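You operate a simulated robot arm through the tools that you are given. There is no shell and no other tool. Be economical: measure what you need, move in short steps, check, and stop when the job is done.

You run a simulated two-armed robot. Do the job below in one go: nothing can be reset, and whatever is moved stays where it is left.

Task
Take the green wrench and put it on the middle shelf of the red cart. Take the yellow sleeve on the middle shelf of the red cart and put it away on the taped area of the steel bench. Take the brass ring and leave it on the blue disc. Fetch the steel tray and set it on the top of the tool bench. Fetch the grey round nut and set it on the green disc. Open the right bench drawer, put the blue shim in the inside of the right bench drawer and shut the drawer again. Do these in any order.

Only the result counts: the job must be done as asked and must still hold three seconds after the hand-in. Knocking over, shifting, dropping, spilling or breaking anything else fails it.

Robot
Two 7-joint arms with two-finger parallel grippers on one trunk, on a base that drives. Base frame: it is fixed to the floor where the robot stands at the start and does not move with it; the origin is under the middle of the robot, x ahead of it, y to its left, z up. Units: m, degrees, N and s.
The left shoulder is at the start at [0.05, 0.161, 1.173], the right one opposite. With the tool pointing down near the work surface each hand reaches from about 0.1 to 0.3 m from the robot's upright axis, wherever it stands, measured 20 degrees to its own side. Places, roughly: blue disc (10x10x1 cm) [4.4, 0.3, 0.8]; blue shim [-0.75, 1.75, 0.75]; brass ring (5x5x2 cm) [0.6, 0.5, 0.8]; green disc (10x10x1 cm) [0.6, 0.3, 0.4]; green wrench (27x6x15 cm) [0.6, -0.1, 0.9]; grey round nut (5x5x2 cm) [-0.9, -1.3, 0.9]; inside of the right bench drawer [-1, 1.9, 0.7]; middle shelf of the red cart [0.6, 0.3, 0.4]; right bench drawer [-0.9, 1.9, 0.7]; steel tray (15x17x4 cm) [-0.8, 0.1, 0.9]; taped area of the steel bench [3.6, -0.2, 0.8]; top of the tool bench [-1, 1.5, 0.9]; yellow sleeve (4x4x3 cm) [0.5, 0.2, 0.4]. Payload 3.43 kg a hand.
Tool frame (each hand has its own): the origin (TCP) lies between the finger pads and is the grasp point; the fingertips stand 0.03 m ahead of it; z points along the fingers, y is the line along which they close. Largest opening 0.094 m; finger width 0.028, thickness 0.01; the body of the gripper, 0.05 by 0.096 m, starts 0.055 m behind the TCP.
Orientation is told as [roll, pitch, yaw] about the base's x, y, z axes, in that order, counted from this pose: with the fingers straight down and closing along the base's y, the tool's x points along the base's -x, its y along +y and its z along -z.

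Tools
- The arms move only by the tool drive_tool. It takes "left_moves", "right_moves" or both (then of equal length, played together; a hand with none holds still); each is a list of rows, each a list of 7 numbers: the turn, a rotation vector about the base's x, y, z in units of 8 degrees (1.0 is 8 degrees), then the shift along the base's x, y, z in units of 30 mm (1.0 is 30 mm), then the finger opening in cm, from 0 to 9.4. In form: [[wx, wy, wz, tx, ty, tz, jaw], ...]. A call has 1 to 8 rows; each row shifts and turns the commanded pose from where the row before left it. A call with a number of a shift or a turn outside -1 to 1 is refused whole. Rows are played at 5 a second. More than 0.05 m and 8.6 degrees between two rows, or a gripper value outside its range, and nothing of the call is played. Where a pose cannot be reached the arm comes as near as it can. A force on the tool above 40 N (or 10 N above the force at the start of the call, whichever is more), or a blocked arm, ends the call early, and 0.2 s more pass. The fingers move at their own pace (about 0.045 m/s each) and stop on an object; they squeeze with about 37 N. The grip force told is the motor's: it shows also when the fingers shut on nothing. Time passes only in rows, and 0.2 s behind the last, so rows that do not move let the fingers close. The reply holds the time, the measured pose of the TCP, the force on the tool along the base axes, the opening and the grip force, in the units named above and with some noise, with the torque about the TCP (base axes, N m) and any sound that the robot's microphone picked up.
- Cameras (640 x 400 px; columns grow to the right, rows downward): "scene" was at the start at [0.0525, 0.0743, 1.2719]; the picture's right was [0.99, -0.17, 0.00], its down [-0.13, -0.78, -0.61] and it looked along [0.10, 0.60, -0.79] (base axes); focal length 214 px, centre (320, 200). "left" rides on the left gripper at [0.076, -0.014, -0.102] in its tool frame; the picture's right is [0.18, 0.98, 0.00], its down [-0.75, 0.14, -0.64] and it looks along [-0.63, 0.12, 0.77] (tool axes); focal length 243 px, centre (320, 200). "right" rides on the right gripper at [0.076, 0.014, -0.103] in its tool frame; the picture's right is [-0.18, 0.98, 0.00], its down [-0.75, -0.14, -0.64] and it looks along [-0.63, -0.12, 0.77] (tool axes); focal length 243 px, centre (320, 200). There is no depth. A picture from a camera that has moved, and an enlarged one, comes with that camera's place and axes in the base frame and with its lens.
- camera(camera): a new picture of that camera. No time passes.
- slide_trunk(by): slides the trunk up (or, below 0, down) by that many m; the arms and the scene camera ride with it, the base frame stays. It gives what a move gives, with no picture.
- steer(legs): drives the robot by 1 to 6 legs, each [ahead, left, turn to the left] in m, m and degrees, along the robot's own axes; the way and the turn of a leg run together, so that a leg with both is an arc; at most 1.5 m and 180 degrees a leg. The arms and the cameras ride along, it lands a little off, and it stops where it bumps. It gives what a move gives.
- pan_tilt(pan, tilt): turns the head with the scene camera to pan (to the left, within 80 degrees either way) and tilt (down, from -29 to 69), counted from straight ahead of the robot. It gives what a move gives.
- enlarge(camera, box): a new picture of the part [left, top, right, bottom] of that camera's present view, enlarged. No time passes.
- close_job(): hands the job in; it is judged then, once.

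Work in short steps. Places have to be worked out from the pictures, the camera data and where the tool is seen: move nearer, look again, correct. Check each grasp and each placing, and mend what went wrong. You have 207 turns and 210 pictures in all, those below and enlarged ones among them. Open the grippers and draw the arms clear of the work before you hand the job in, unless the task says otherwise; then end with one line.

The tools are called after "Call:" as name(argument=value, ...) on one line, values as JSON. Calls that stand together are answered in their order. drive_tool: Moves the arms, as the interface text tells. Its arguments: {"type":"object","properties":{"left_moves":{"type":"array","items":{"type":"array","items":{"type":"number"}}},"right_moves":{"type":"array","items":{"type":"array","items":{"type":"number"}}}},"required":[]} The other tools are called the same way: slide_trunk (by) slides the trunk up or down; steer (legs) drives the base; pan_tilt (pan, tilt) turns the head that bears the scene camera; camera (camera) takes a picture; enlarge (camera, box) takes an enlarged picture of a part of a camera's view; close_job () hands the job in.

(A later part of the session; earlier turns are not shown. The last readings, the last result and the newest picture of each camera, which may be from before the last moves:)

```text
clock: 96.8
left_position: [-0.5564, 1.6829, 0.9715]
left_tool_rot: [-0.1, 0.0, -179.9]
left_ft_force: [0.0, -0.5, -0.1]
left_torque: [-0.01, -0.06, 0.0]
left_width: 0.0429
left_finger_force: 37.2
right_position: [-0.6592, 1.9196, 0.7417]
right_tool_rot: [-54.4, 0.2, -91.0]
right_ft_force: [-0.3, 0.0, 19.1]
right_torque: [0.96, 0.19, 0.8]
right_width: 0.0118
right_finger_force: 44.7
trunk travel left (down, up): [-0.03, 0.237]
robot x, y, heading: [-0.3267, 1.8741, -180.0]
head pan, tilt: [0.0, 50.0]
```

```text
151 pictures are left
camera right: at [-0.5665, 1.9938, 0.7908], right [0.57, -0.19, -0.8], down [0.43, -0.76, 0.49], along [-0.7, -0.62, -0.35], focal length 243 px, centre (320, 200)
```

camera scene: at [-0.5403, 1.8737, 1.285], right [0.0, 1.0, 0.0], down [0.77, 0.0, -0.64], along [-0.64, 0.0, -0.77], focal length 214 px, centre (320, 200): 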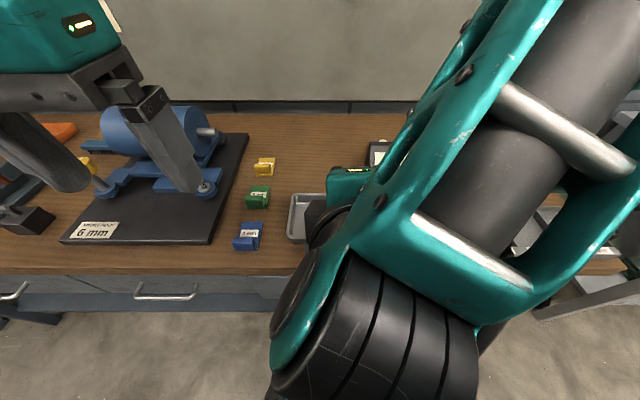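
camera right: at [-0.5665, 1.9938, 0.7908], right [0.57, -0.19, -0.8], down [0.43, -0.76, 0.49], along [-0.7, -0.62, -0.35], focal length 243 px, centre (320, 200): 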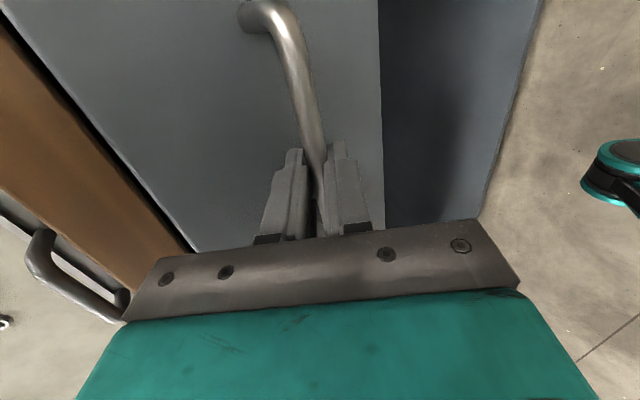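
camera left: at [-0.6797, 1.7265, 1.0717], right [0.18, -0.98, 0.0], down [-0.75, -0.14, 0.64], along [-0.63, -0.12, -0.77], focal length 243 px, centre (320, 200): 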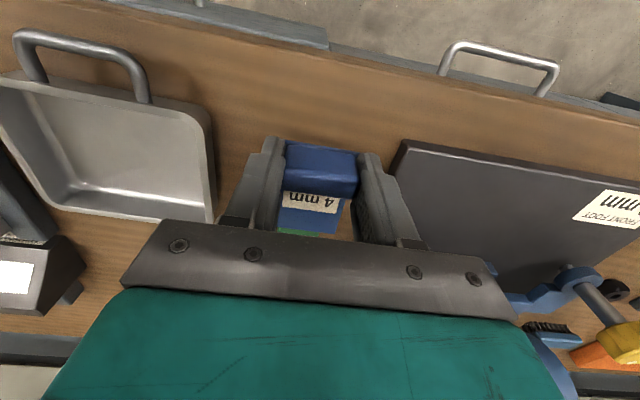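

Gripped again. Pulling the drawer out about 19 cm.

Call:
steer(legs=[[-0.19, 0, 0]])

Call:
drive_tool(right_moves=[[0, 0, 0, 0, 0, 0, 2.5], [0, 0, 0, 0, 0, 0, 4.5], [0, 0, 0, 0, 0, 0, 4.5], [0, 0, 0, 0.81, 0, 0.59, 4.5], [0, 0, 0, 0.5, 0, 0.8, 4.5]])

Call:
camera(camera="scene")

```text
clock: 98.4
left_position: [-0.3649, 1.683, 0.9708]
left_tool_rot: [0.0, 0.0, -180.0]
left_ft_force: [-0.5, 1.4, -0.6]
left_torque: [0.0, 0.01, 0.0]
left_width: 0.0427
left_finger_force: 37.4
right_position: [-0.4687, 1.9193, 0.7412]
right_tool_rot: [-54.4, 0.1, -91.1]
right_ft_force: [-0.7, -5.5, 22.3]
right_torque: [0.97, 0.25, 0.84]
right_width: 0.0119
right_finger_force: 44.6
trunk travel left (down, up): [-0.03, 0.237]
robot x, y, heading: [-0.1341, 1.8745, -180.1]
head pan, tilt: [0.0, 50.0]
```

```text
clock: 99.6
left_position: [-0.3653, 1.6842, 0.9712]
left_tool_rot: [-0.2, 0.0, -179.9]
left_ft_force: [-0.7, -1.0, -0.3]
left_torque: [-0.04, 0.01, -0.01]
left_width: 0.043
left_finger_force: 36.8
right_position: [-0.4278, 1.9181, 0.7829]
right_tool_rot: [-54.3, 0.1, -91.0]
right_ft_force: [0.6, -0.7, 0.7]
right_torque: [0.04, -0.01, 0.01]
right_width: 0.0452
right_finger_force: 0.0
trunk travel left (down, up): [-0.03, 0.237]
robot x, y, heading: [-0.1368, 1.8736, -180.0]
head pan, tilt: [0.0, 50.0]
```

```text
150 pictures are left
camera scene: at [-0.2524, 1.8741, 1.105], right [0.0, 1.0, 0.0], down [0.77, 0.0, -0.64], along [-0.64, 0.0, -0.77], focal length 214 px, centre (320, 200)
```

scene: 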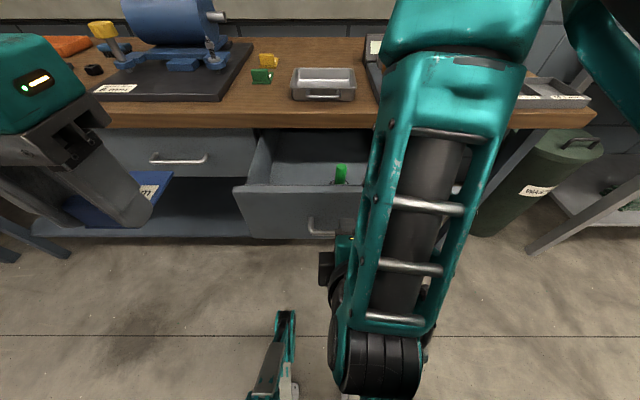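

The drawer is open about 18 cm. I'll raise the trunk so the right hand clears the drawer, move it aside, and drive in a bit for the left hand.

Call:
slide_trunk(by=0.12)

Call:
drive_tool(right_moves=[[0, 0, 0, 0, 1, 0.5, 4.5], [0, 0, 0, 0, 1, 0.5, 4.5], [0, 0, 0, 0, 0, 0, 4.5]], left_moves=[[0, 0, 0, -1, 1, 0, 2], [0, 0, 0, -1, 1, 0, 2], [0, 0, 0, -1, 1, 0, 2]])

Call:
steer(legs=[[0.12, 0, 0]])

Call:
camera(camera="scene")

Call:
camera(camera="left")

```text
clock: 101.1
left_position: [-0.3661, 1.6829, 1.091]
left_tool_rot: [-0.1, 0.0, -180.0]
left_ft_force: [-0.6, 0.2, -1.2]
left_torque: [-0.01, 0.02, 0.0]
left_width: 0.0429
left_finger_force: 37.1
right_position: [-0.4275, 1.9182, 0.9034]
right_tool_rot: [-54.3, 0.0, -91.0]
right_ft_force: [-0.2, 0.6, -0.2]
right_torque: [-0.01, 0.01, -0.03]
right_width: 0.0448
right_finger_force: 0.0
trunk travel left (down, up): [-0.15, 0.117]
robot x, y, heading: [-0.138, 1.873, -179.8]
head pan, tilt: [0.0, 50.0]
```

```text
clock: 101.9
left_position: [-0.4563, 1.773, 1.0913]
left_tool_rot: [-0.1, 0.1, -180.0]
left_ft_force: [-0.6, 0.1, -0.3]
left_torque: [0.02, 0.03, -0.04]
left_width: 0.0428
left_finger_force: 36.9
right_position: [-0.4543, 1.9367, 0.9088]
right_tool_rot: [-54.4, 0.1, -91.1]
right_ft_force: [-0.9, 0.0, -0.1]
right_torque: [0.0, -0.02, -0.03]
right_width: 0.0451
right_finger_force: 0.0
right hand out of reach, approached as far as the arm can: row 1, 2
trunk travel left (down, up): [-0.15, 0.117]
robot x, y, heading: [-0.1366, 1.8727, -179.9]
head pan, tilt: [0.0, 50.0]
```

```text
clock: 103.2
left_position: [-0.5751, 1.7737, 1.091]
left_tool_rot: [-0.1, 0.2, -179.9]
left_ft_force: [-0.8, 0.6, -0.5]
left_torque: [-0.02, -0.02, -0.01]
left_width: 0.0431
left_finger_force: 37.5
right_position: [-0.5733, 1.9376, 0.9102]
right_tool_rot: [-54.3, 0.1, -91.0]
right_ft_force: [-0.3, 0.6, -1.1]
right_torque: [-0.01, 0.0, 0.01]
right_width: 0.045
right_finger_force: 0.0
trunk travel left (down, up): [-0.15, 0.117]
robot x, y, heading: [-0.2512, 1.8747, -180.0]
head pan, tilt: [0.0, 50.0]
```

```text
149 pictures are left
camera scene: at [-0.373, 1.8737, 1.2249], right [0.0, 1.0, 0.0], down [0.77, 0.0, -0.64], along [-0.64, 0.0, -0.77], focal length 214 px, centre (320, 200)
```

scene: 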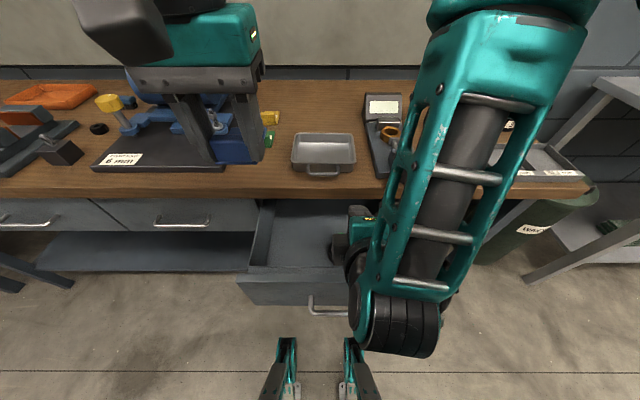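

```text
148 pictures are left
camera left: at [-0.4992, 1.7872, 1.1921], right [0.19, -0.98, 0.0], down [-0.75, -0.14, 0.64], along [-0.63, -0.12, -0.77], focal length 243 px, centre (320, 200)
```

left: 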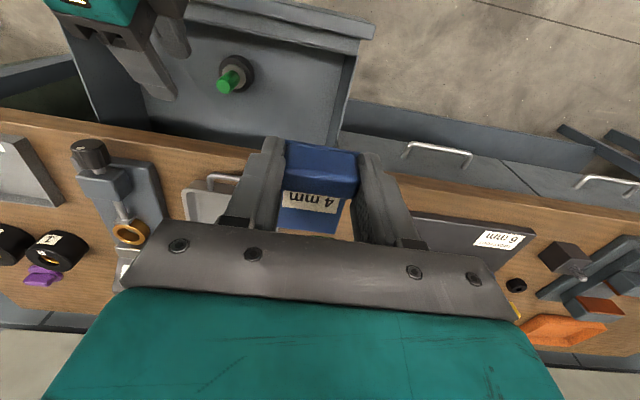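

The drawer's free part spans y 1.74–1.88. I'll move the left hand to [-0.62, 1.815] and lower it.

Call:
drive_tool(left_moves=[[0, 0, 0, -0.75, 0.7, -1, 2], [0, 0, 0, -0.75, 0.7, -1, 2], [0, 0, 0, 0, 0, -1, 2], [0, 0, 0, 0, 0, -1, 2], [0, 0, 0, 0, 0, -1, 2], [0, 0, 0, 0, 0, -1, 2], [0, 0, 0, 0, 0, -1, 2], [0, 0, 0, 0, 0, -1, 2]])

Call:
camera(camera="left")

Call:
camera(camera="scene")

```text
clock: 105.0
left_position: [-0.598, 1.7478, 0.8853]
left_tool_rot: [-0.2, 0.1, -179.8]
left_ft_force: [0.9, 0.7, -0.3]
left_torque: [0.02, 0.0, -0.03]
left_width: 0.0426
left_finger_force: 36.6
left hand out of reach, approached as far as the arm can: row 1, 2, 5, 6, 7, 8
right_position: [-0.5732, 1.9368, 0.9102]
right_tool_rot: [-54.5, 0.1, -90.9]
right_ft_force: [0.2, -0.4, 1.1]
right_torque: [0.0, -0.01, 0.0]
right_width: 0.0451
right_finger_force: 0.1
trunk travel left (down, up): [-0.15, 0.117]
robot x, y, heading: [-0.2539, 1.8695, -180.0]
head pan, tilt: [0.0, 50.0]
```

```text
147 pictures are left
camera left: at [-0.5221, 1.7619, 0.9871], right [0.19, -0.98, 0.0], down [-0.75, -0.14, 0.64], along [-0.63, -0.12, -0.77], focal length 243 px, centre (320, 200)
```

left: 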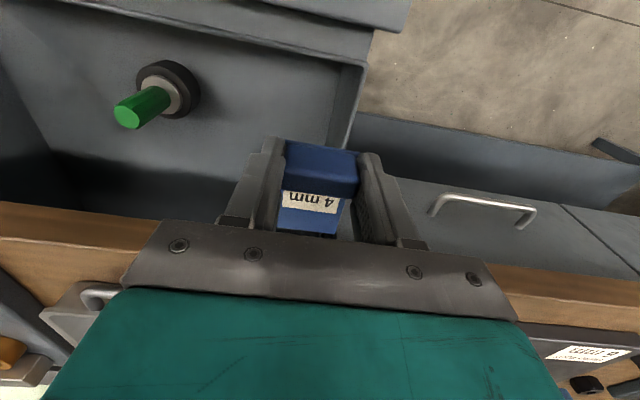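

```text
146 pictures are left
camera scene: at [-0.3724, 1.8736, 1.2251], right [0.0, 1.0, 0.0], down [0.77, 0.0, -0.64], along [-0.64, 0.0, -0.77], focal length 214 px, centre (320, 200)
```

scene: 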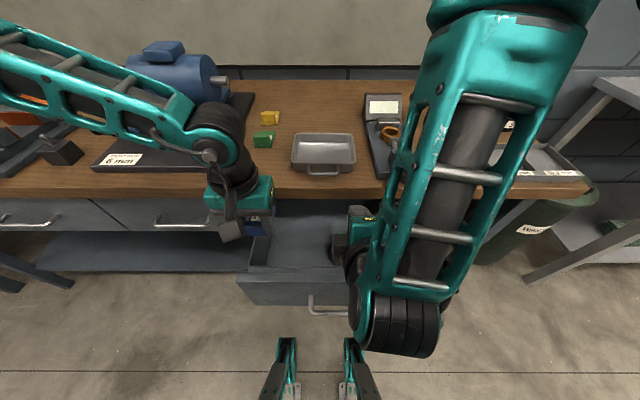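

The left hand reaches its limit there. I'll raise the right hand further, move the base closer and a bit right, and lower the trunk instead.

Call:
drive_tool(right_moves=[[0, 0, 0, -0.2, 0, 1, 4.5], [0, 0, 0, -0.2, 0, 1, 4.5], [0, 0, 0, -0.2, 0, 1, 4.5], [0, 0, 0, -0.2, 0, 1, 4.5], [0, 0, 0, -0.2, 0, 1, 4.5]])

Call:
steer(legs=[[0.035, -0.065, 0]])

Call:
camera(camera="scene")

```text
clock: 106.2
left_position: [-0.5983, 1.749, 0.8871]
left_tool_rot: [-0.1, -0.1, -179.9]
left_ft_force: [0.0, 0.3, -0.5]
left_torque: [0.0, -0.02, 0.01]
left_width: 0.043
left_finger_force: 36.8
right_position: [-0.6093, 1.9264, 1.0565]
right_tool_rot: [-54.2, 0.1, -91.0]
right_ft_force: [0.6, 0.5, 0.2]
right_torque: [0.03, 0.01, 0.02]
right_width: 0.0448
right_finger_force: 0.0
right hand out of reach, approached as far as the arm can: row 1, 2
trunk travel left (down, up): [-0.15, 0.117]
robot x, y, heading: [-0.256, 1.8727, -179.7]
head pan, tilt: [0.0, 50.0]
```

```text
clock: 107.4
left_position: [-0.6342, 1.8125, 0.8854]
left_tool_rot: [0.0, 0.0, -179.9]
left_ft_force: [0.3, 0.1, -0.1]
left_torque: [-0.01, -0.02, -0.03]
left_width: 0.043
left_finger_force: 37.2
right_position: [-0.6448, 1.9912, 1.057]
right_tool_rot: [-54.3, 0.1, -91.0]
right_ft_force: [0.3, -0.9, -0.1]
right_torque: [0.01, 0.0, 0.01]
right_width: 0.0448
right_finger_force: 0.0
trunk travel left (down, up): [-0.15, 0.117]
robot x, y, heading: [-0.2876, 1.9386, -180.0]
head pan, tilt: [0.0, 50.0]
```

```text
145 pictures are left
camera scene: at [-0.4076, 1.9382, 1.225], right [0.0, 1.0, 0.0], down [0.77, 0.0, -0.64], along [-0.64, 0.0, -0.77], focal length 214 px, centre (320, 200)
```

scene: 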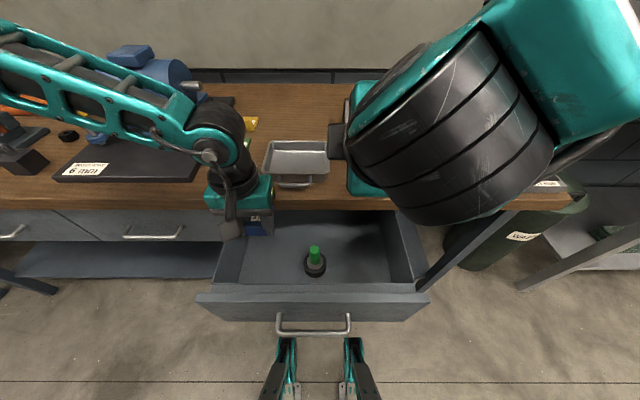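

Now the drawer is in full view and the left hand is over its free left part. I'll draw it 1.5 cm back and lower the trunk by 8 cm.

Call:
drive_tool(left_moves=[[0, 0, 0, 0.5, 0, 0, 2], [0, 0, 0, 0, 0, -0.5, 2]])

Call:
slide_trunk(by=-0.08)

Call:
camera(camera="scene")

Call:
camera(camera="left")

```text
clock: 108.0
left_position: [-0.6184, 1.8078, 0.8741]
left_tool_rot: [-0.2, 0.0, -179.9]
left_ft_force: [-1.1, 0.3, -0.3]
left_torque: [-0.03, 0.01, -0.04]
left_width: 0.0429
left_finger_force: 36.6
left hand out of reach, approached as far as the arm can: row 2
right_position: [-0.6454, 1.9907, 1.056]
right_tool_rot: [-54.3, 0.1, -91.0]
right_ft_force: [0.4, 0.0, 0.0]
right_torque: [-0.01, 0.0, -0.02]
right_width: 0.0453
right_finger_force: 0.0
trunk travel left (down, up): [-0.15, 0.117]
robot x, y, heading: [-0.2921, 1.937, -179.8]
head pan, tilt: [0.0, 50.0]
```

```text
clock: 109.2
left_position: [-0.6178, 1.8072, 0.794]
left_tool_rot: [-0.3, 0.1, -180.0]
left_ft_force: [0.3, -0.4, -0.6]
left_torque: [0.01, 0.02, 0.06]
left_width: 0.043
left_finger_force: 37.1
right_position: [-0.6446, 1.991, 0.977]
right_tool_rot: [-54.5, 0.1, -91.1]
right_ft_force: [0.2, -0.6, -0.3]
right_torque: [0.0, 0.01, 0.0]
right_width: 0.0448
right_finger_force: 0.0
trunk travel left (down, up): [-0.07, 0.197]
robot x, y, heading: [-0.2898, 1.9384, -180.0]
head pan, tilt: [0.0, 50.0]
```

```text
144 pictures are left
camera scene: at [-0.4073, 1.9378, 1.1451], right [0.0, 1.0, 0.0], down [0.77, 0.0, -0.64], along [-0.64, 0.0, -0.77], focal length 214 px, centre (320, 200)
```

scene: 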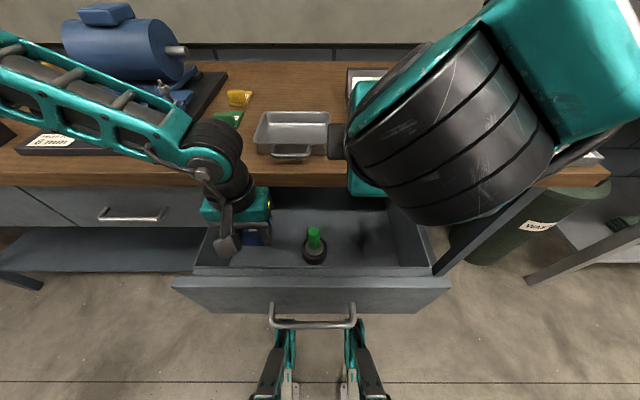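

```text
143 pictures are left
camera left: at [-0.5416, 1.8216, 0.8949], right [0.19, -0.98, 0.0], down [-0.75, -0.14, 0.64], along [-0.63, -0.12, -0.77], focal length 243 px, centre (320, 200)
```

left: 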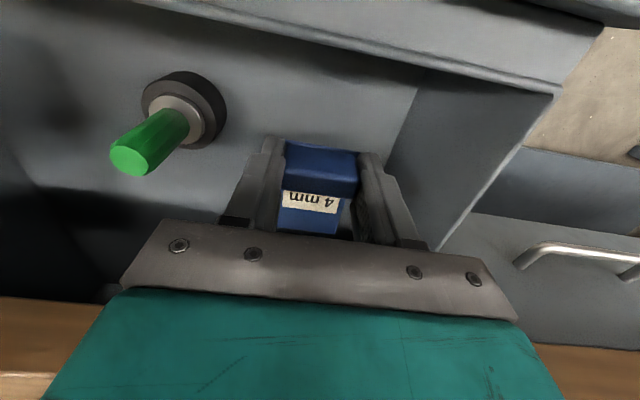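

The shim is well inside the opening. Lowering the trunk by 5.5 cm more.

Call:
slide_trunk(by=-0.055)

Call:
camera(camera="left")

Call:
camera(camera="scene")

```text
clock: 110.1
left_position: [-0.6183, 1.8081, 0.7388]
left_tool_rot: [-0.2, 0.0, -179.8]
left_ft_force: [-1.1, 0.4, 0.2]
left_torque: [0.0, -0.04, 0.03]
left_width: 0.0429
left_finger_force: 36.8
right_position: [-0.6452, 1.991, 0.9225]
right_tool_rot: [-54.4, 0.2, -91.0]
right_ft_force: [0.6, 0.4, -0.1]
right_torque: [0.0, 0.0, -0.02]
right_width: 0.0449
right_finger_force: 0.0
trunk travel left (down, up): [-0.015, 0.252]
robot x, y, heading: [-0.2942, 1.9413, -179.8]
head pan, tilt: [0.0, 50.0]
```

```text
142 pictures are left
camera left: at [-0.5416, 1.8216, 0.8399], right [0.19, -0.98, 0.0], down [-0.75, -0.14, 0.64], along [-0.63, -0.12, -0.77], focal length 243 px, centre (320, 200)
```

left: 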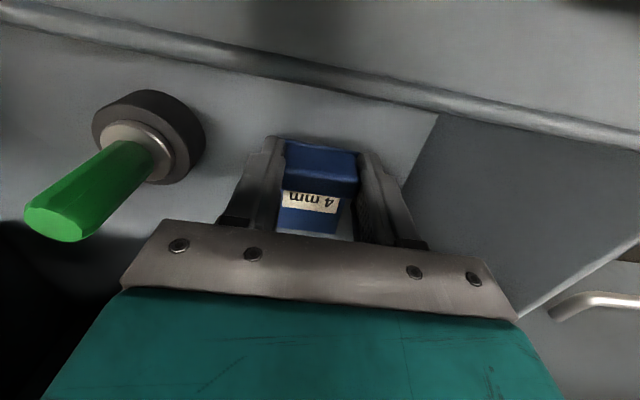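

```text
141 pictures are left
camera scene: at [-0.4073, 1.9378, 1.0901], right [0.0, 1.0, 0.0], down [0.77, 0.0, -0.64], along [-0.64, 0.0, -0.77], focal length 214 px, centre (320, 200)
```

scene: 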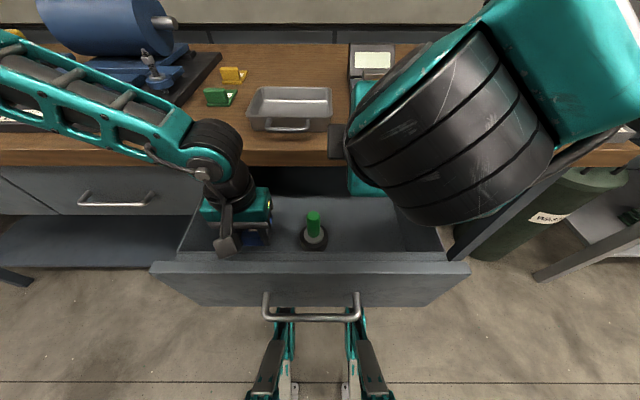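

Next I lower with the arm in small steps until it touches the drawer floor.

Call:
drive_tool(left_moves=[[0, 0, 0, 0.1, 0, -0.3, 2], [0, 0, 0, 0.1, 0, -0.3, 2], [0, 0, 0, 0.1, 0, -0.3, 2], [0, 0, 0, 0.1, 0, -0.3, 2], [0, 0, 0, 0, 0, -0.3, 2]])

```text
clock: 111.1
left_position: [-0.6067, 1.7999, 0.7216]
left_tool_rot: [-1.1, -0.2, -179.7]
left_ft_force: [0.2, -1.8, 25.0]
left_torque: [0.34, -2.24, -0.22]
left_width: 0.0429
left_finger_force: 36.7
left hand out of reach, approached as far as the arm can: row 1, 2, 3, 4
right_position: [-0.6437, 1.9901, 0.9223]
right_tool_rot: [-54.4, 0.1, -91.0]
right_ft_force: [-0.5, 0.3, 0.6]
right_torque: [-0.02, 0.0, 0.01]
right_width: 0.045
right_finger_force: 0.2
trunk travel left (down, up): [-0.015, 0.252]
robot x, y, heading: [-0.2891, 1.9399, -179.9]
head pan, tilt: [0.0, 50.0]
stopped in row 4 (left hand): the force on the tool passed its limit at 53 N (the readings are from after the stop); the commanded pose is now the measured one
```

The torque shows the contact is 9 cm in front of the TCP: the hand's camera bracket is touching the drawer's front panel. I'll lift off and judge the gap to the floor.

Call:
drive_tool(left_moves=[[0.1, 0, 0, 0, 0, 0.35, 2], [0, 0, 0, -0.4, 0.15, 0, 2]])

Call:
camera(camera="left")

Call:
enlarge(camera="scene", box=[140, 170, 340, 320])

```text
clock: 111.7
left_position: [-0.6178, 1.8033, 0.7303]
left_tool_rot: [-1.6, -0.1, -179.8]
left_ft_force: [-0.5, -0.4, -0.9]
left_torque: [-0.03, 0.01, -0.01]
left_width: 0.0427
left_finger_force: 37.3
right_position: [-0.6454, 1.9921, 0.9221]
right_tool_rot: [-54.3, 0.2, -90.9]
right_ft_force: [-0.1, -0.8, -1.0]
right_torque: [-0.01, -0.02, 0.02]
right_width: 0.0451
right_finger_force: 0.2
trunk travel left (down, up): [-0.015, 0.252]
robot x, y, heading: [-0.2892, 1.936, -179.8]
head pan, tilt: [0.0, 50.0]
```

```text
140 pictures are left
camera left: at [-0.5419, 1.8141, 0.832], right [0.19, -0.98, -0.03], down [-0.75, -0.16, 0.64], along [-0.63, -0.1, -0.77], focal length 243 px, centre (320, 200)
```

left: 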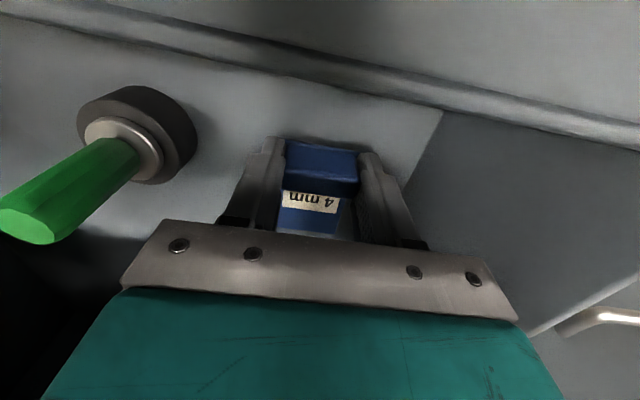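

```text
2.67 times, centred on (240, 245) of scene
camera zoom: at [-0.4075, 1.9378, 1.0899], right [0.0, 1.0, 0.0], down [0.77, 0.0, -0.64], along [-0.64, 0.0, -0.77], focal length 572 px, centre (533, 80)
```

zoom: 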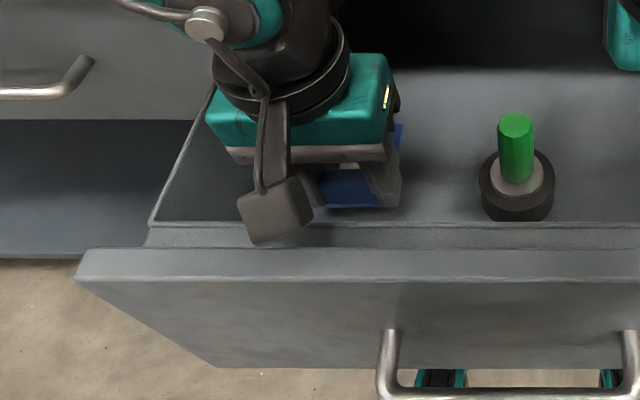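

The drawer floor is at z≈0.675, so the shim hangs about 2 cm above it. I'll shift 1 cm further from the panel and try to lower more.

Call:
drive_tool(left_moves=[[0.2, 0, 0, -0.4, 0.2, 0, 2], [0, 0, 0, 0, 0, -0.2, 2], [0, 0, 0, 0, 0, -0.2, 2], [0, 0, 0, 0, 0, -0.2, 2], [0, 0, 0, 0, 0, -0.2, 2]])

```text
clock: 112.9
left_position: [-0.6283, 1.7997, 0.7139]
left_tool_rot: [-3.2, -0.2, -179.8]
left_ft_force: [0.0, 0.0, 0.0]
left_torque: [0.05, 0.0, -0.04]
left_width: 0.043
left_finger_force: 37.0
left hand out of reach, approached as far as the arm can: row 3, 4, 5
right_position: [-0.644, 1.9911, 0.9228]
right_tool_rot: [-54.3, 0.1, -91.1]
right_ft_force: [-0.5, -0.5, 0.1]
right_torque: [-0.02, -0.02, 0.01]
right_width: 0.045
right_finger_force: 0.0
trunk travel left (down, up): [-0.015, 0.252]
robot x, y, heading: [-0.2912, 1.9377, -180.1]
head pan, tilt: [0.0, 50.0]
```

Lower now without contact; I'll take the last millimetres with the trunk.

Call:
slide_trunk(by=-0.008)

Call:
drive_tool(left_moves=[[0, 0, 0, 0, 0, 0, 4.5], [0, 0, 0, 0, 0, 0, 5.5], [0, 0, 0, 0, 0, 0, 6], [0, 0, 0, 0, 0, 0, 6]])

Call:
camera(camera="left")

```text
clock: 113.4
left_position: [-0.6284, 1.8, 0.7056]
left_tool_rot: [-3.3, -0.2, -179.7]
left_ft_force: [0.3, -0.1, -0.2]
left_torque: [-0.01, 0.01, 0.01]
left_width: 0.043
left_finger_force: 37.0
right_position: [-0.6449, 1.9913, 0.9131]
right_tool_rot: [-54.3, 0.1, -91.1]
right_ft_force: [1.0, -0.1, -0.6]
right_torque: [-0.01, 0.0, -0.01]
right_width: 0.0448
right_finger_force: 0.0
trunk travel left (down, up): [-0.007, 0.26]
robot x, y, heading: [-0.2883, 1.9374, -179.9]
head pan, tilt: [0.0, 50.0]
```

```text
clock: 114.4
left_position: [-0.6289, 1.8002, 0.7061]
left_tool_rot: [-3.3, -0.2, -179.8]
left_ft_force: [-0.4, -0.4, -0.3]
left_torque: [0.0, 0.0, 0.05]
left_width: 0.0602
left_finger_force: 0.0
right_position: [-0.6441, 1.9911, 0.9149]
right_tool_rot: [-54.4, 0.1, -91.1]
right_ft_force: [-0.1, 0.0, -0.4]
right_torque: [0.0, 0.03, -0.01]
right_width: 0.045
right_finger_force: 0.0
trunk travel left (down, up): [-0.007, 0.26]
robot x, y, heading: [-0.2906, 1.9354, -180.0]
head pan, tilt: [0.0, 50.0]
```

```text
138 pictures are left
camera left: at [-0.5523, 1.8077, 0.8073], right [0.19, -0.98, -0.06], down [-0.75, -0.18, 0.63], along [-0.63, -0.08, -0.77], focal length 243 px, centre (320, 200)
```

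left: 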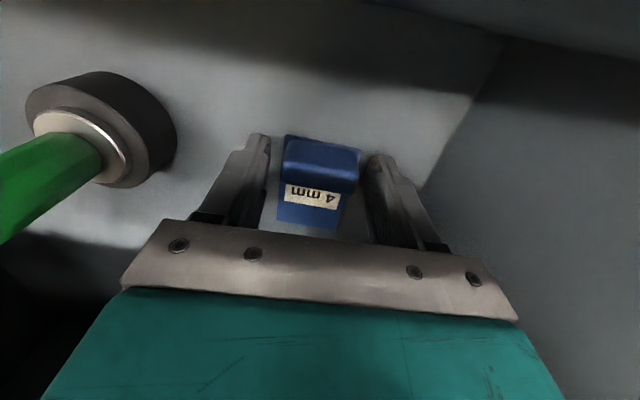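

The shim lies flat on the drawer floor. I'll rise straight up with the trunk.

Call:
slide_trunk(by=0.2)

Call:
camera(camera="scene")

```text
clock: 116.6
left_position: [-0.6285, 1.8002, 0.905]
left_tool_rot: [-3.4, -0.2, -179.7]
left_ft_force: [-0.3, 0.3, 0.4]
left_torque: [-0.04, 0.02, 0.0]
left_width: 0.0605
left_finger_force: 0.1
right_position: [-0.6441, 1.991, 1.1132]
right_tool_rot: [-54.3, 0.1, -91.2]
right_ft_force: [-0.3, 0.1, -0.1]
right_torque: [0.0, -0.03, 0.01]
right_width: 0.045
right_finger_force: 0.0
trunk travel left (down, up): [-0.207, 0.06]
robot x, y, heading: [-0.2913, 1.9352, -179.8]
head pan, tilt: [0.0, 50.0]
```

```text
137 pictures are left
camera scene: at [-0.4075, 1.9379, 1.282], right [0.0, 1.0, 0.0], down [0.77, 0.0, -0.64], along [-0.64, 0.0, -0.77], focal length 214 px, centre (320, 200)
```

scene: 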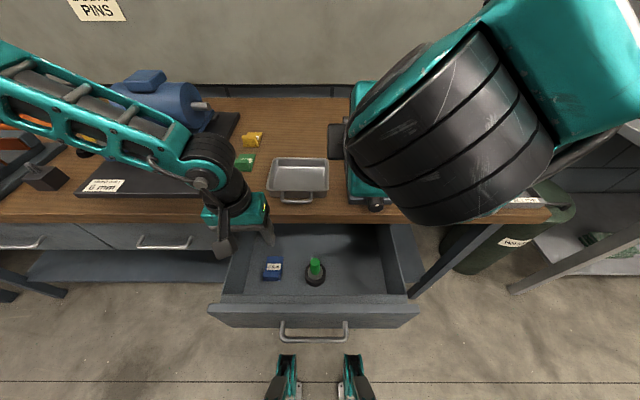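

The blue shim lies in the drawer. To shut it I'll push the front with the right hand's closed, tilted fingertips. First back off and set both arms.

Call:
steer(legs=[[-0.25, 0, 0]])

Call:
drive_tool(left_moves=[[0.4, 0, 0, 0.5, -0.5, 1, 6], [0, 0, 0, 0.5, -0.5, 1, 6], [0, 0, 0, 0.5, -0.5, 1, 6], [0, 0, 0, 0.5, -0.5, 1, 6], [0, 0, 0, 0.5, -0.5, 1, 6], [0, 0, 0, 0.5, -0.5, 1, 6], [0, 0, 0, 0, 0, 1, 6]], right_moves=[[0, 0, 0, 0.2, 0.1, -1, 0], [0, 0, 0, 0.2, 0.1, -1, 0], [0, 0, 0, 0.2, 0.1, -1, 0], [0, 0, 0, 0.2, 0.1, -1, 0], [0, 0, 0, 0.2, 0.1, -1, 0], [0, 0, 0, 0.2, 0.1, -1, 0], [0, 0, 0, 0.2, 0.1, 0, 0]])

Call:
slide_trunk(by=-0.19)

Call:
camera(camera="right")

Call:
camera(camera="scene")

```text
clock: 118.4
left_position: [-0.3789, 1.7998, 0.9057]
left_tool_rot: [-3.3, -0.2, -179.6]
left_ft_force: [-0.8, 0.6, -0.1]
left_torque: [-0.01, -0.01, 0.0]
left_width: 0.0599
left_finger_force: 0.1
right_position: [-0.3934, 1.991, 1.1148]
right_tool_rot: [-54.4, 0.2, -91.0]
right_ft_force: [-0.4, -0.2, 0.3]
right_torque: [-0.02, 0.0, 0.02]
right_width: 0.045
right_finger_force: 0.1
trunk travel left (down, up): [-0.207, 0.06]
robot x, y, heading: [-0.0401, 1.9334, -179.6]
head pan, tilt: [0.0, 50.0]
```

```text
clock: 120.0
left_position: [-0.2882, 1.7094, 1.1158]
left_tool_rot: [-6.6, -0.1, -179.8]
left_ft_force: [0.6, -0.1, 0.2]
left_torque: [0.01, -0.02, 0.0]
left_width: 0.0603
left_finger_force: 0.0
right_position: [-0.355, 2.0087, 0.934]
right_tool_rot: [-54.2, 0.0, -91.0]
right_ft_force: [0.6, 0.2, 0.0]
right_torque: [-0.01, -0.02, 0.0]
right_width: 0.0
right_finger_force: 33.1
right hand out of reach, approached as far as the arm can: row 2
trunk travel left (down, up): [-0.207, 0.06]
robot x, y, heading: [-0.0402, 1.9386, -180.1]
head pan, tilt: [0.0, 50.0]
```

```text
clock: 122.1
left_position: [-0.2885, 1.7105, 0.9261]
left_tool_rot: [-6.5, -0.3, -179.7]
left_ft_force: [0.3, 0.0, -0.6]
left_torque: [0.0, -0.01, 0.01]
left_width: 0.06
left_finger_force: 0.0
right_position: [-0.3558, 2.0079, 0.7445]
right_tool_rot: [-54.3, 0.2, -90.9]
right_ft_force: [0.5, -0.2, -0.8]
right_torque: [0.0, 0.0, -0.01]
right_width: 0.0
right_finger_force: 32.9
trunk travel left (down, up): [-0.017, 0.25]
robot x, y, heading: [-0.0419, 1.938, -179.7]
head pan, tilt: [0.0, 50.0]
```

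```text
136 pictures are left
camera right: at [-0.2625, 2.0832, 0.7923], right [0.57, -0.19, -0.8], down [0.43, -0.76, 0.49], along [-0.7, -0.62, -0.35], focal length 243 px, centre (320, 200)
```

right: 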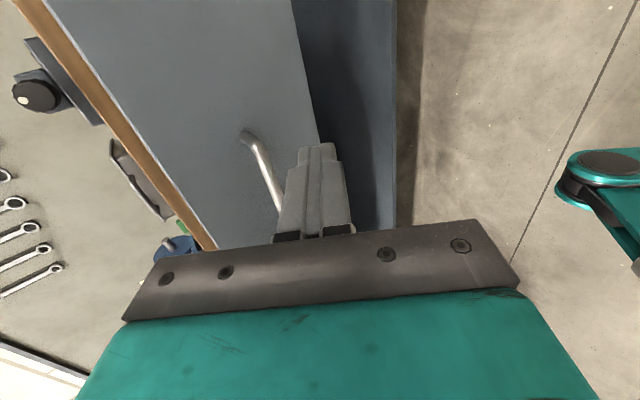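

```text
135 pictures are left
camera scene: at [-0.157, 1.9384, 1.0921], right [0.0, 1.0, 0.0], down [0.77, 0.0, -0.64], along [-0.64, 0.0, -0.77], focal length 214 px, centre (320, 200)
```

scene: 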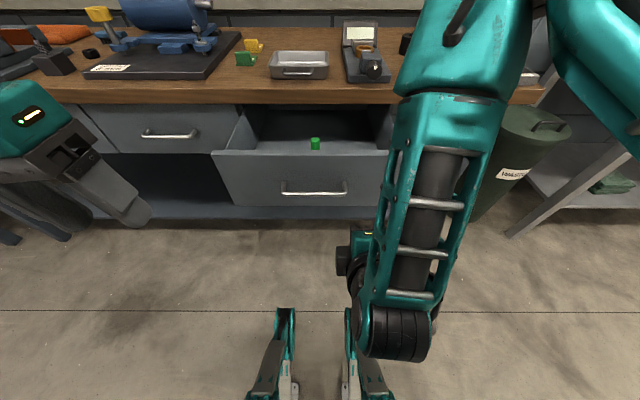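

Driving ahead to push the drawer shut with the fingertips beside the handle.

Call:
steer(legs=[[0.1, -0.025, 0], [0.235, 0, 0]])

Call:
camera(camera="scene")

Call:
camera(camera="right")

```text
clock: 124.6
left_position: [-0.6229, 1.7337, 0.9262]
left_tool_rot: [-6.5, -0.1, -179.7]
left_ft_force: [0.2, -0.1, 0.9]
left_torque: [0.0, 0.02, 0.01]
left_width: 0.06
left_finger_force: 0.2
right_position: [-0.6905, 2.0325, 0.7448]
right_tool_rot: [-54.2, 0.1, -91.0]
right_ft_force: [-0.1, 0.2, 0.0]
right_torque: [0.02, -0.01, -0.01]
right_width: 0.0
right_finger_force: 33.6
trunk travel left (down, up): [-0.017, 0.25]
robot x, y, heading: [-0.3731, 1.9659, -179.9]
head pan, tilt: [0.0, 50.0]
```

```text
134 pictures are left
camera scene: at [-0.4919, 1.9623, 1.092], right [0.0, 1.0, 0.0], down [0.77, 0.0, -0.64], along [-0.64, 0.0, -0.77], focal length 214 px, centre (320, 200)
```

scene: 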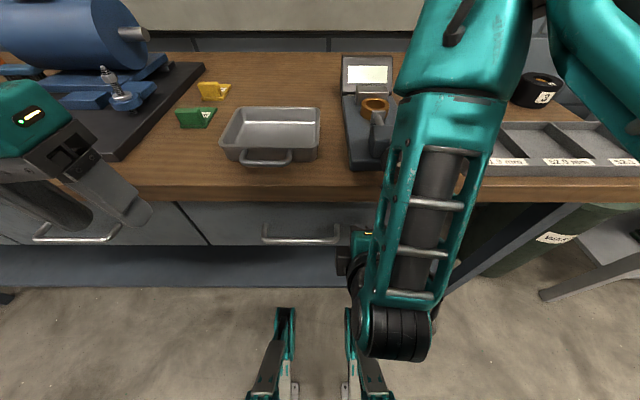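

```text
133 pictures are left
camera right: at [-0.5975, 2.107, 0.7922], right [0.57, -0.19, -0.8], down [0.43, -0.76, 0.49], along [-0.7, -0.62, -0.35], focal length 243 px, centre (320, 200)
```

right: 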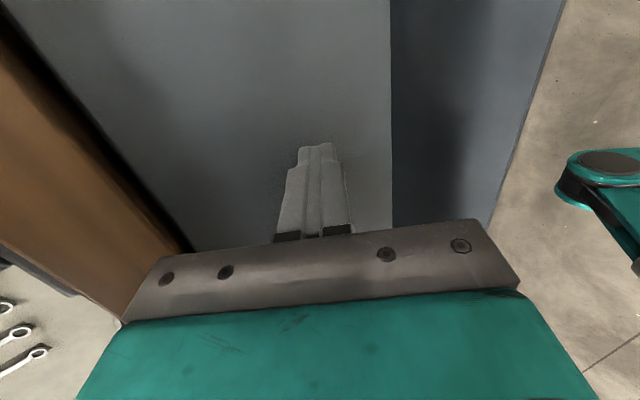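

Almost shut. I'll push on with the arm in small steps until it stops.

Call:
drive_tool(right_moves=[[0, 0, 0, -0.2, 0, 0, 0], [0, 0, 0, -0.2, 0, 0, 0], [0, 0, 0, -0.2, 0, 0, 0], [0, 0, 0, -0.2, 0, 0, 0], [0, 0, 0, -0.2, 0, 0, 0]])

Call:
enlarge(camera="scene", box=[120, 160, 400, 300])

```text
clock: 125.3
left_position: [-0.6208, 1.7333, 0.9262]
left_tool_rot: [-6.6, -0.2, -179.8]
left_ft_force: [-0.5, 0.4, 0.0]
left_torque: [0.0, -0.01, 0.03]
left_width: 0.0601
left_finger_force: 0.0
right_position: [-0.6969, 2.0315, 0.7435]
right_tool_rot: [-53.5, 0.2, -90.6]
right_ft_force: [13.1, 2.5, 12.2]
right_torque: [-0.11, 0.2, 0.14]
right_width: 0.0001
right_finger_force: 33.8
trunk travel left (down, up): [-0.017, 0.25]
robot x, y, heading: [-0.3773, 1.9644, -179.8]
head pan, tilt: [0.0, 50.0]
stopped in row 3 (right hand): the force on the tool passed its limit at 46 N (the readings are from after the stop); the commanded pose is now the measured one
```

```text
2.29 times, centred on (260, 230) of scene
camera zoom: at [-0.4898, 1.9624, 1.0924], right [0.0, 1.0, 0.0], down [0.77, 0.0, -0.64], along [-0.64, 0.0, -0.77], focal length 490 px, centre (457, 131)
```

zoom: 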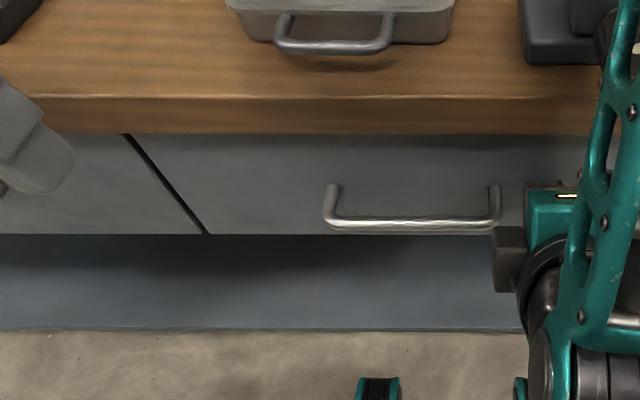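

The drawer is flush and shut. I'll back off, raise the trunk and turn the right hand back to pointing down.

Call:
steer(legs=[[-0.25, 0, 0]])

Call:
slide_trunk(by=0.22)

Call:
drive_tool(right_moves=[[0, -1, 0, 0, 0.1, 0.3, 5], [0, -1, 0, 0, 0.1, 0.3, 9.4], [0, -1, 0, 0, 0.1, 0.3, 9.4], [0, -1, 0, 0, 0.1, 0.3, 9.4], [0, -1, 0, 0, 0.1, 0.3, 9.4], [0, -1, 0, 0, 0.1, 0.3, 9.4], [0, -0.7, 0, 0, 0.1, 0.3, 9.4]], left_moves=[[0.82, 0, 0, 0, 0, 0, 9.4], [0, 0, 0, 0, 0, 0, 9.4], [0, 0, 0, 0, 0, 0, 9.4], [0, 0, 0, 0, 0, 0, 9.4], [0, 0, 0, 0, 0, 0, 9.4], [0, 0, 0, 0, 0, 0, 9.4], [0, 0, 0, 0, 0, 0, 9.4]])

Call:
steer(legs=[[0, 1.1, 0], [0, 1.1, 0], [0, 1.1, 0]])

Call:
camera(camera="scene")

```text
clock: 127.1
left_position: [-0.3733, 1.7351, 0.9246]
left_tool_rot: [-6.5, -0.1, -179.8]
left_ft_force: [0.3, 0.5, 0.1]
left_torque: [0.02, -0.02, 0.0]
left_width: 0.0598
left_finger_force: 0.1
right_position: [-0.4504, 2.0337, 0.7433]
right_tool_rot: [-53.5, 0.3, -90.7]
right_ft_force: [-0.2, 0.5, 0.4]
right_torque: [0.01, -0.02, -0.02]
right_width: 0.0
right_finger_force: 33.6
trunk travel left (down, up): [-0.017, 0.25]
robot x, y, heading: [-0.1226, 1.9639, -179.7]
head pan, tilt: [0.0, 50.0]
```

```text
clock: 129.5
left_position: [-0.3752, 1.7354, 1.1459]
left_tool_rot: [-6.4, 0.0, -179.7]
left_ft_force: [0.7, 0.5, 0.4]
left_torque: [-0.02, 0.02, 0.0]
left_width: 0.06
left_finger_force: 0.0
right_position: [-0.4491, 2.0331, 0.9618]
right_tool_rot: [-53.5, 0.2, -90.7]
right_ft_force: [0.7, -0.5, -0.1]
right_torque: [0.0, 0.02, -0.03]
right_width: 0.0
right_finger_force: 32.8
trunk travel left (down, up): [-0.237, 0.03]
robot x, y, heading: [-0.1242, 1.9614, -179.9]
head pan, tilt: [0.0, 50.0]
```

```text
clock: 131.1
left_position: [-0.3748, 1.7361, 1.145]
left_tool_rot: [-13.1, -0.1, -179.8]
left_ft_force: [-0.5, -0.5, -0.2]
left_torque: [-0.06, -0.05, 0.02]
left_width: 0.0941
left_finger_force: 0.1
right_position: [-0.4322, 2.0371, 1.0146]
right_tool_rot: [-6.2, 0.6, -87.7]
right_ft_force: [-0.2, 0.0, 0.0]
right_torque: [-0.02, 0.0, -0.01]
right_width: 0.0939
right_finger_force: 0.1
right hand out of reach, approached as far as the arm can: row 6, 7
trunk travel left (down, up): [-0.237, 0.03]
robot x, y, heading: [-0.124, 1.9632, -180.2]
head pan, tilt: [0.0, 50.0]
```

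```text
clock: 160.0
left_position: [-0.3805, -1.5581, 1.1457]
left_tool_rot: [-13.1, -0.1, -179.7]
left_ft_force: [0.1, 0.1, 0.0]
left_torque: [0.03, 0.0, 0.0]
left_width: 0.094
left_finger_force: 0.0
right_position: [-0.4381, -1.2581, 1.0154]
right_tool_rot: [-6.3, 0.8, -87.7]
right_ft_force: [-0.8, -0.6, -0.1]
right_torque: [0.02, -0.02, -0.02]
right_width: 0.0941
right_finger_force: 0.1
trunk travel left (down, up): [-0.237, 0.03]
robot x, y, heading: [-0.1342, -1.3329, -179.8]
head pan, tilt: [0.0, 50.0]
```

```text
131 pictures are left
camera scene: at [-0.2487, -1.3298, 1.312], right [0.0, 1.0, 0.0], down [0.77, 0.0, -0.64], along [-0.64, 0.0, -0.77], focal length 214 px, centre (320, 200)
```

scene: 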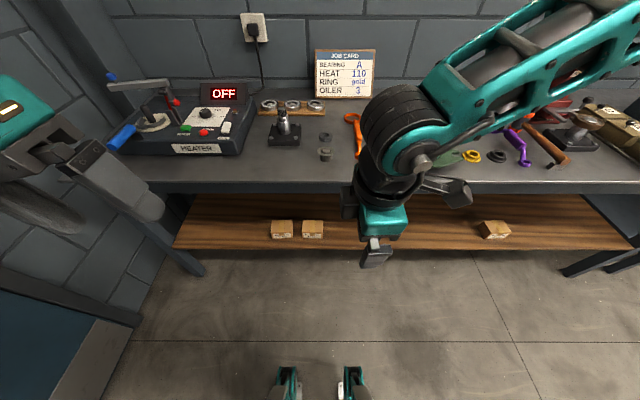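

Arrived at the job bench. Enlarging the area with the round parts near the heater.

Call:
enlarge(camera="scene", box=[240, 80, 360, 170])

Call:
enlarge(camera="scene", box=[430, 90, 560, 180])

```text
4.44 times, centred on (300, 125) of scene
camera zoom: at [-0.2487, -1.3298, 1.312], right [0.0, 1.0, 0.0], down [0.77, 0.0, -0.64], along [-0.64, 0.0, -0.77], focal length 953 px, centre (409, 533)
```

zoom: 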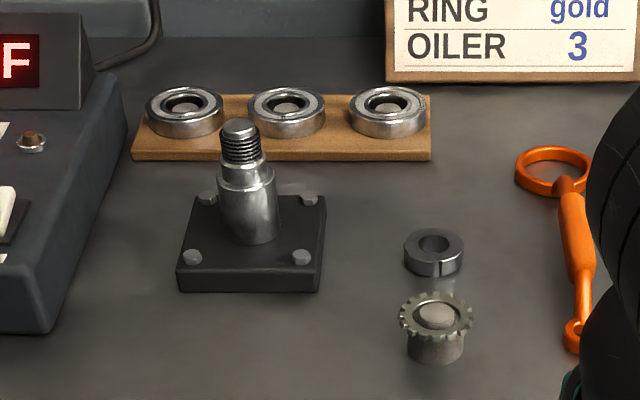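

```text
4.44 times, centred on (495, 135) of scene
camera zoom: at [-0.2487, -1.3298, 1.312], right [0.0, 1.0, 0.0], down [0.77, 0.0, -0.64], along [-0.64, 0.0, -0.77], focal length 953 px, centre (-458, 489)
```

zoom: 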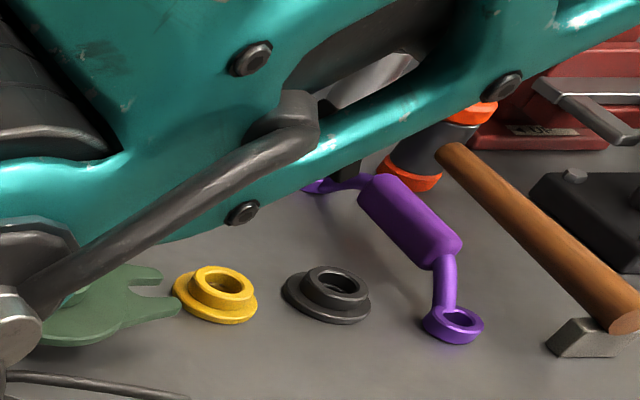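

The grey round nut lies at about [-0.908, -1.31, 0.87], behind a toothed part on a stand at x≈-0.80. I'll go closer with it on my left side and tilt the left hand forward for reach.

Call:
steer(legs=[[0.25, -0.13, 0]])

Call:
drive_tool(left_moves=[[-0.82, 0, 0, 0, 0, 0, 9], [-0.82, 0, 0, 0, 0, 0, 9], [0, 1, 0, -0.5, 0, 0, 9], [0, 1, 0, -0.5, 0, 0, 9], [0, 1, 0, -0.5, 0, 0, 9], [0, 1, 0, -0.5, 0, 0, 9], [0, 0.6, 0, -0.5, 0, 0, 9]])

Call:
camera(camera="left")

Call:
camera(camera="scene")

```text
clock: 162.0
left_position: [-0.6309, -1.4288, 1.145]
left_tool_rot: [-13.0, -0.2, -179.9]
left_ft_force: [-0.1, 0.0, 0.4]
left_torque: [0.0, 0.0, 0.02]
left_width: 0.0941
left_finger_force: 0.1
right_position: [-0.6893, -1.1272, 1.0144]
right_tool_rot: [-6.3, 0.7, -87.7]
right_ft_force: [0.1, 0.4, 0.3]
right_torque: [-0.03, 0.0, -0.03]
right_width: 0.094
right_finger_force: 0.0
trunk travel left (down, up): [-0.237, 0.03]
robot x, y, heading: [-0.3819, -1.1999, -180.0]
head pan, tilt: [0.0, 50.0]
```

```text
clock: 163.6
left_position: [-0.7434, -1.4296, 1.1676]
left_tool_rot: [0.0, -37.1, -179.9]
left_ft_force: [-0.1, -0.2, -0.1]
left_torque: [0.03, -0.01, 0.02]
left_width: 0.09
left_finger_force: 0.0
left hand out of reach, approached as far as the arm can: row 4, 5, 6
right_position: [-0.6886, -1.127, 1.0151]
right_tool_rot: [-6.3, 0.7, -87.8]
right_ft_force: [-0.3, -0.4, 0.7]
right_torque: [0.01, 0.02, 0.03]
right_width: 0.0942
right_finger_force: 0.1
trunk travel left (down, up): [-0.237, 0.03]
robot x, y, heading: [-0.3827, -1.2006, -180.0]
head pan, tilt: [0.0, 50.0]
```

```text
128 pictures are left
camera left: at [-0.619, -1.4157, 1.2026], right [0.15, -0.98, -0.11], down [-0.22, -0.14, 0.97], along [-0.97, -0.12, -0.23], focal length 243 px, centre (320, 200)
```

left: 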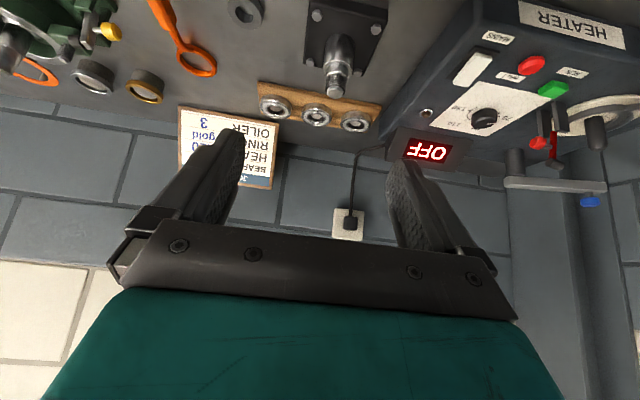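

```text
127 pictures are left
camera scene: at [-0.4997, -1.2009, 1.312], right [0.0, 1.0, 0.0], down [0.77, 0.0, -0.64], along [-0.64, 0.0, -0.77], focal length 214 px, centre (320, 200)
```

scene: 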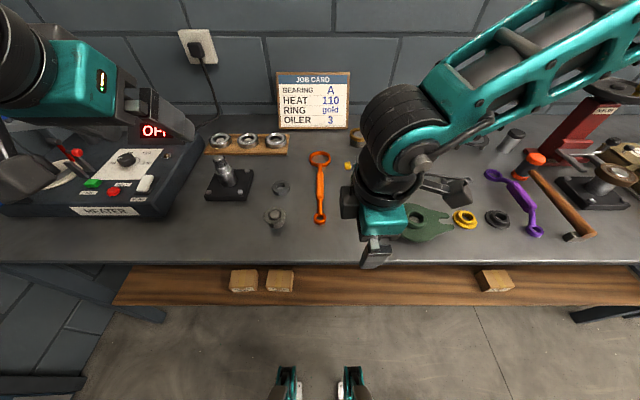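

Nut refined to [-0.915, -1.311, 0.865]. I'll bring the left hand across and forward, staying above the toothed part.

Call:
drive_tool(left_moves=[[0, 0, 0, 0, 1, -0.5, 9], [0, 0, 0, 0, 1, -0.5, 9], [0, 0, 0, 0, 1, -0.5, 9], [0, 0, 0, 0, 1, -0.5, 9], [0, 0, 0, -1, 0, -0.3, 9], [0, 0, 0, -1, 0, -0.3, 9], [0, 0, 0, -1, 0, -0.3, 9], [0, 0, 0, -1, 0, -0.3, 9]])

Call:
camera(camera="scene")

Call:
camera(camera="left")

```text
clock: 165.4
left_position: [-0.8663, -1.3081, 1.0728]
left_tool_rot: [0.0, -36.9, -180.0]
left_ft_force: [-0.3, -0.3, 0.8]
left_torque: [0.02, -0.06, 0.0]
left_width: 0.0901
left_finger_force: 0.1
left hand out of reach, approached as far as the arm can: row 1
right_position: [-0.6895, -1.1273, 1.0151]
right_tool_rot: [-6.3, 0.7, -87.8]
right_ft_force: [0.4, 0.8, 0.0]
right_torque: [0.02, 0.0, -0.02]
right_width: 0.0941
right_finger_force: 0.0
trunk travel left (down, up): [-0.237, 0.03]
robot x, y, heading: [-0.3814, -1.1993, -180.1]
head pan, tilt: [0.0, 50.0]
```

```text
126 pictures are left
camera scene: at [-0.5002, -1.201, 1.312], right [0.0, 1.0, 0.0], down [0.77, 0.0, -0.64], along [-0.64, 0.0, -0.77], focal length 214 px, centre (320, 200)
```

scene: 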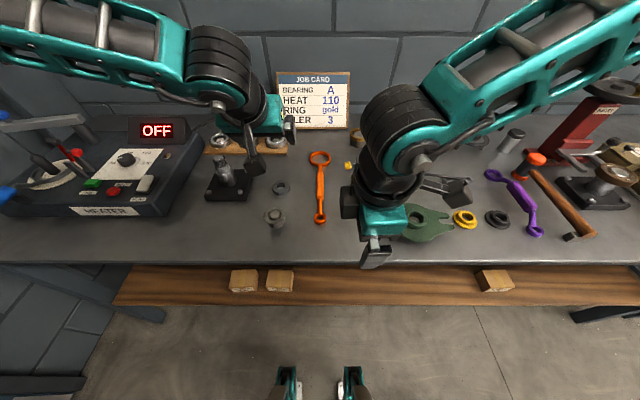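

```text
125 pictures are left
camera left: at [-0.7433, -1.2944, 1.1077], right [0.15, -0.98, -0.11], down [-0.22, -0.14, 0.97], along [-0.96, -0.12, -0.23], focal length 243 px, centre (320, 200)
```

left: 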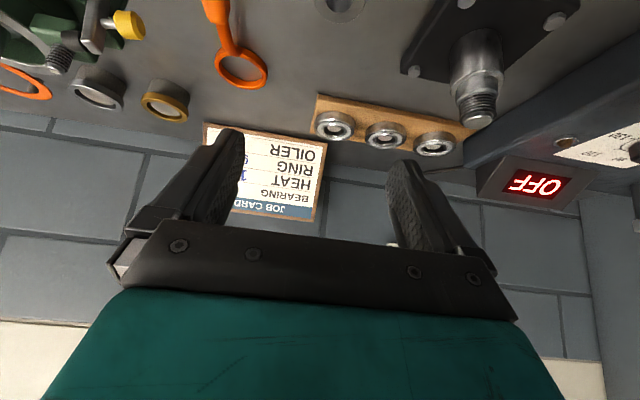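

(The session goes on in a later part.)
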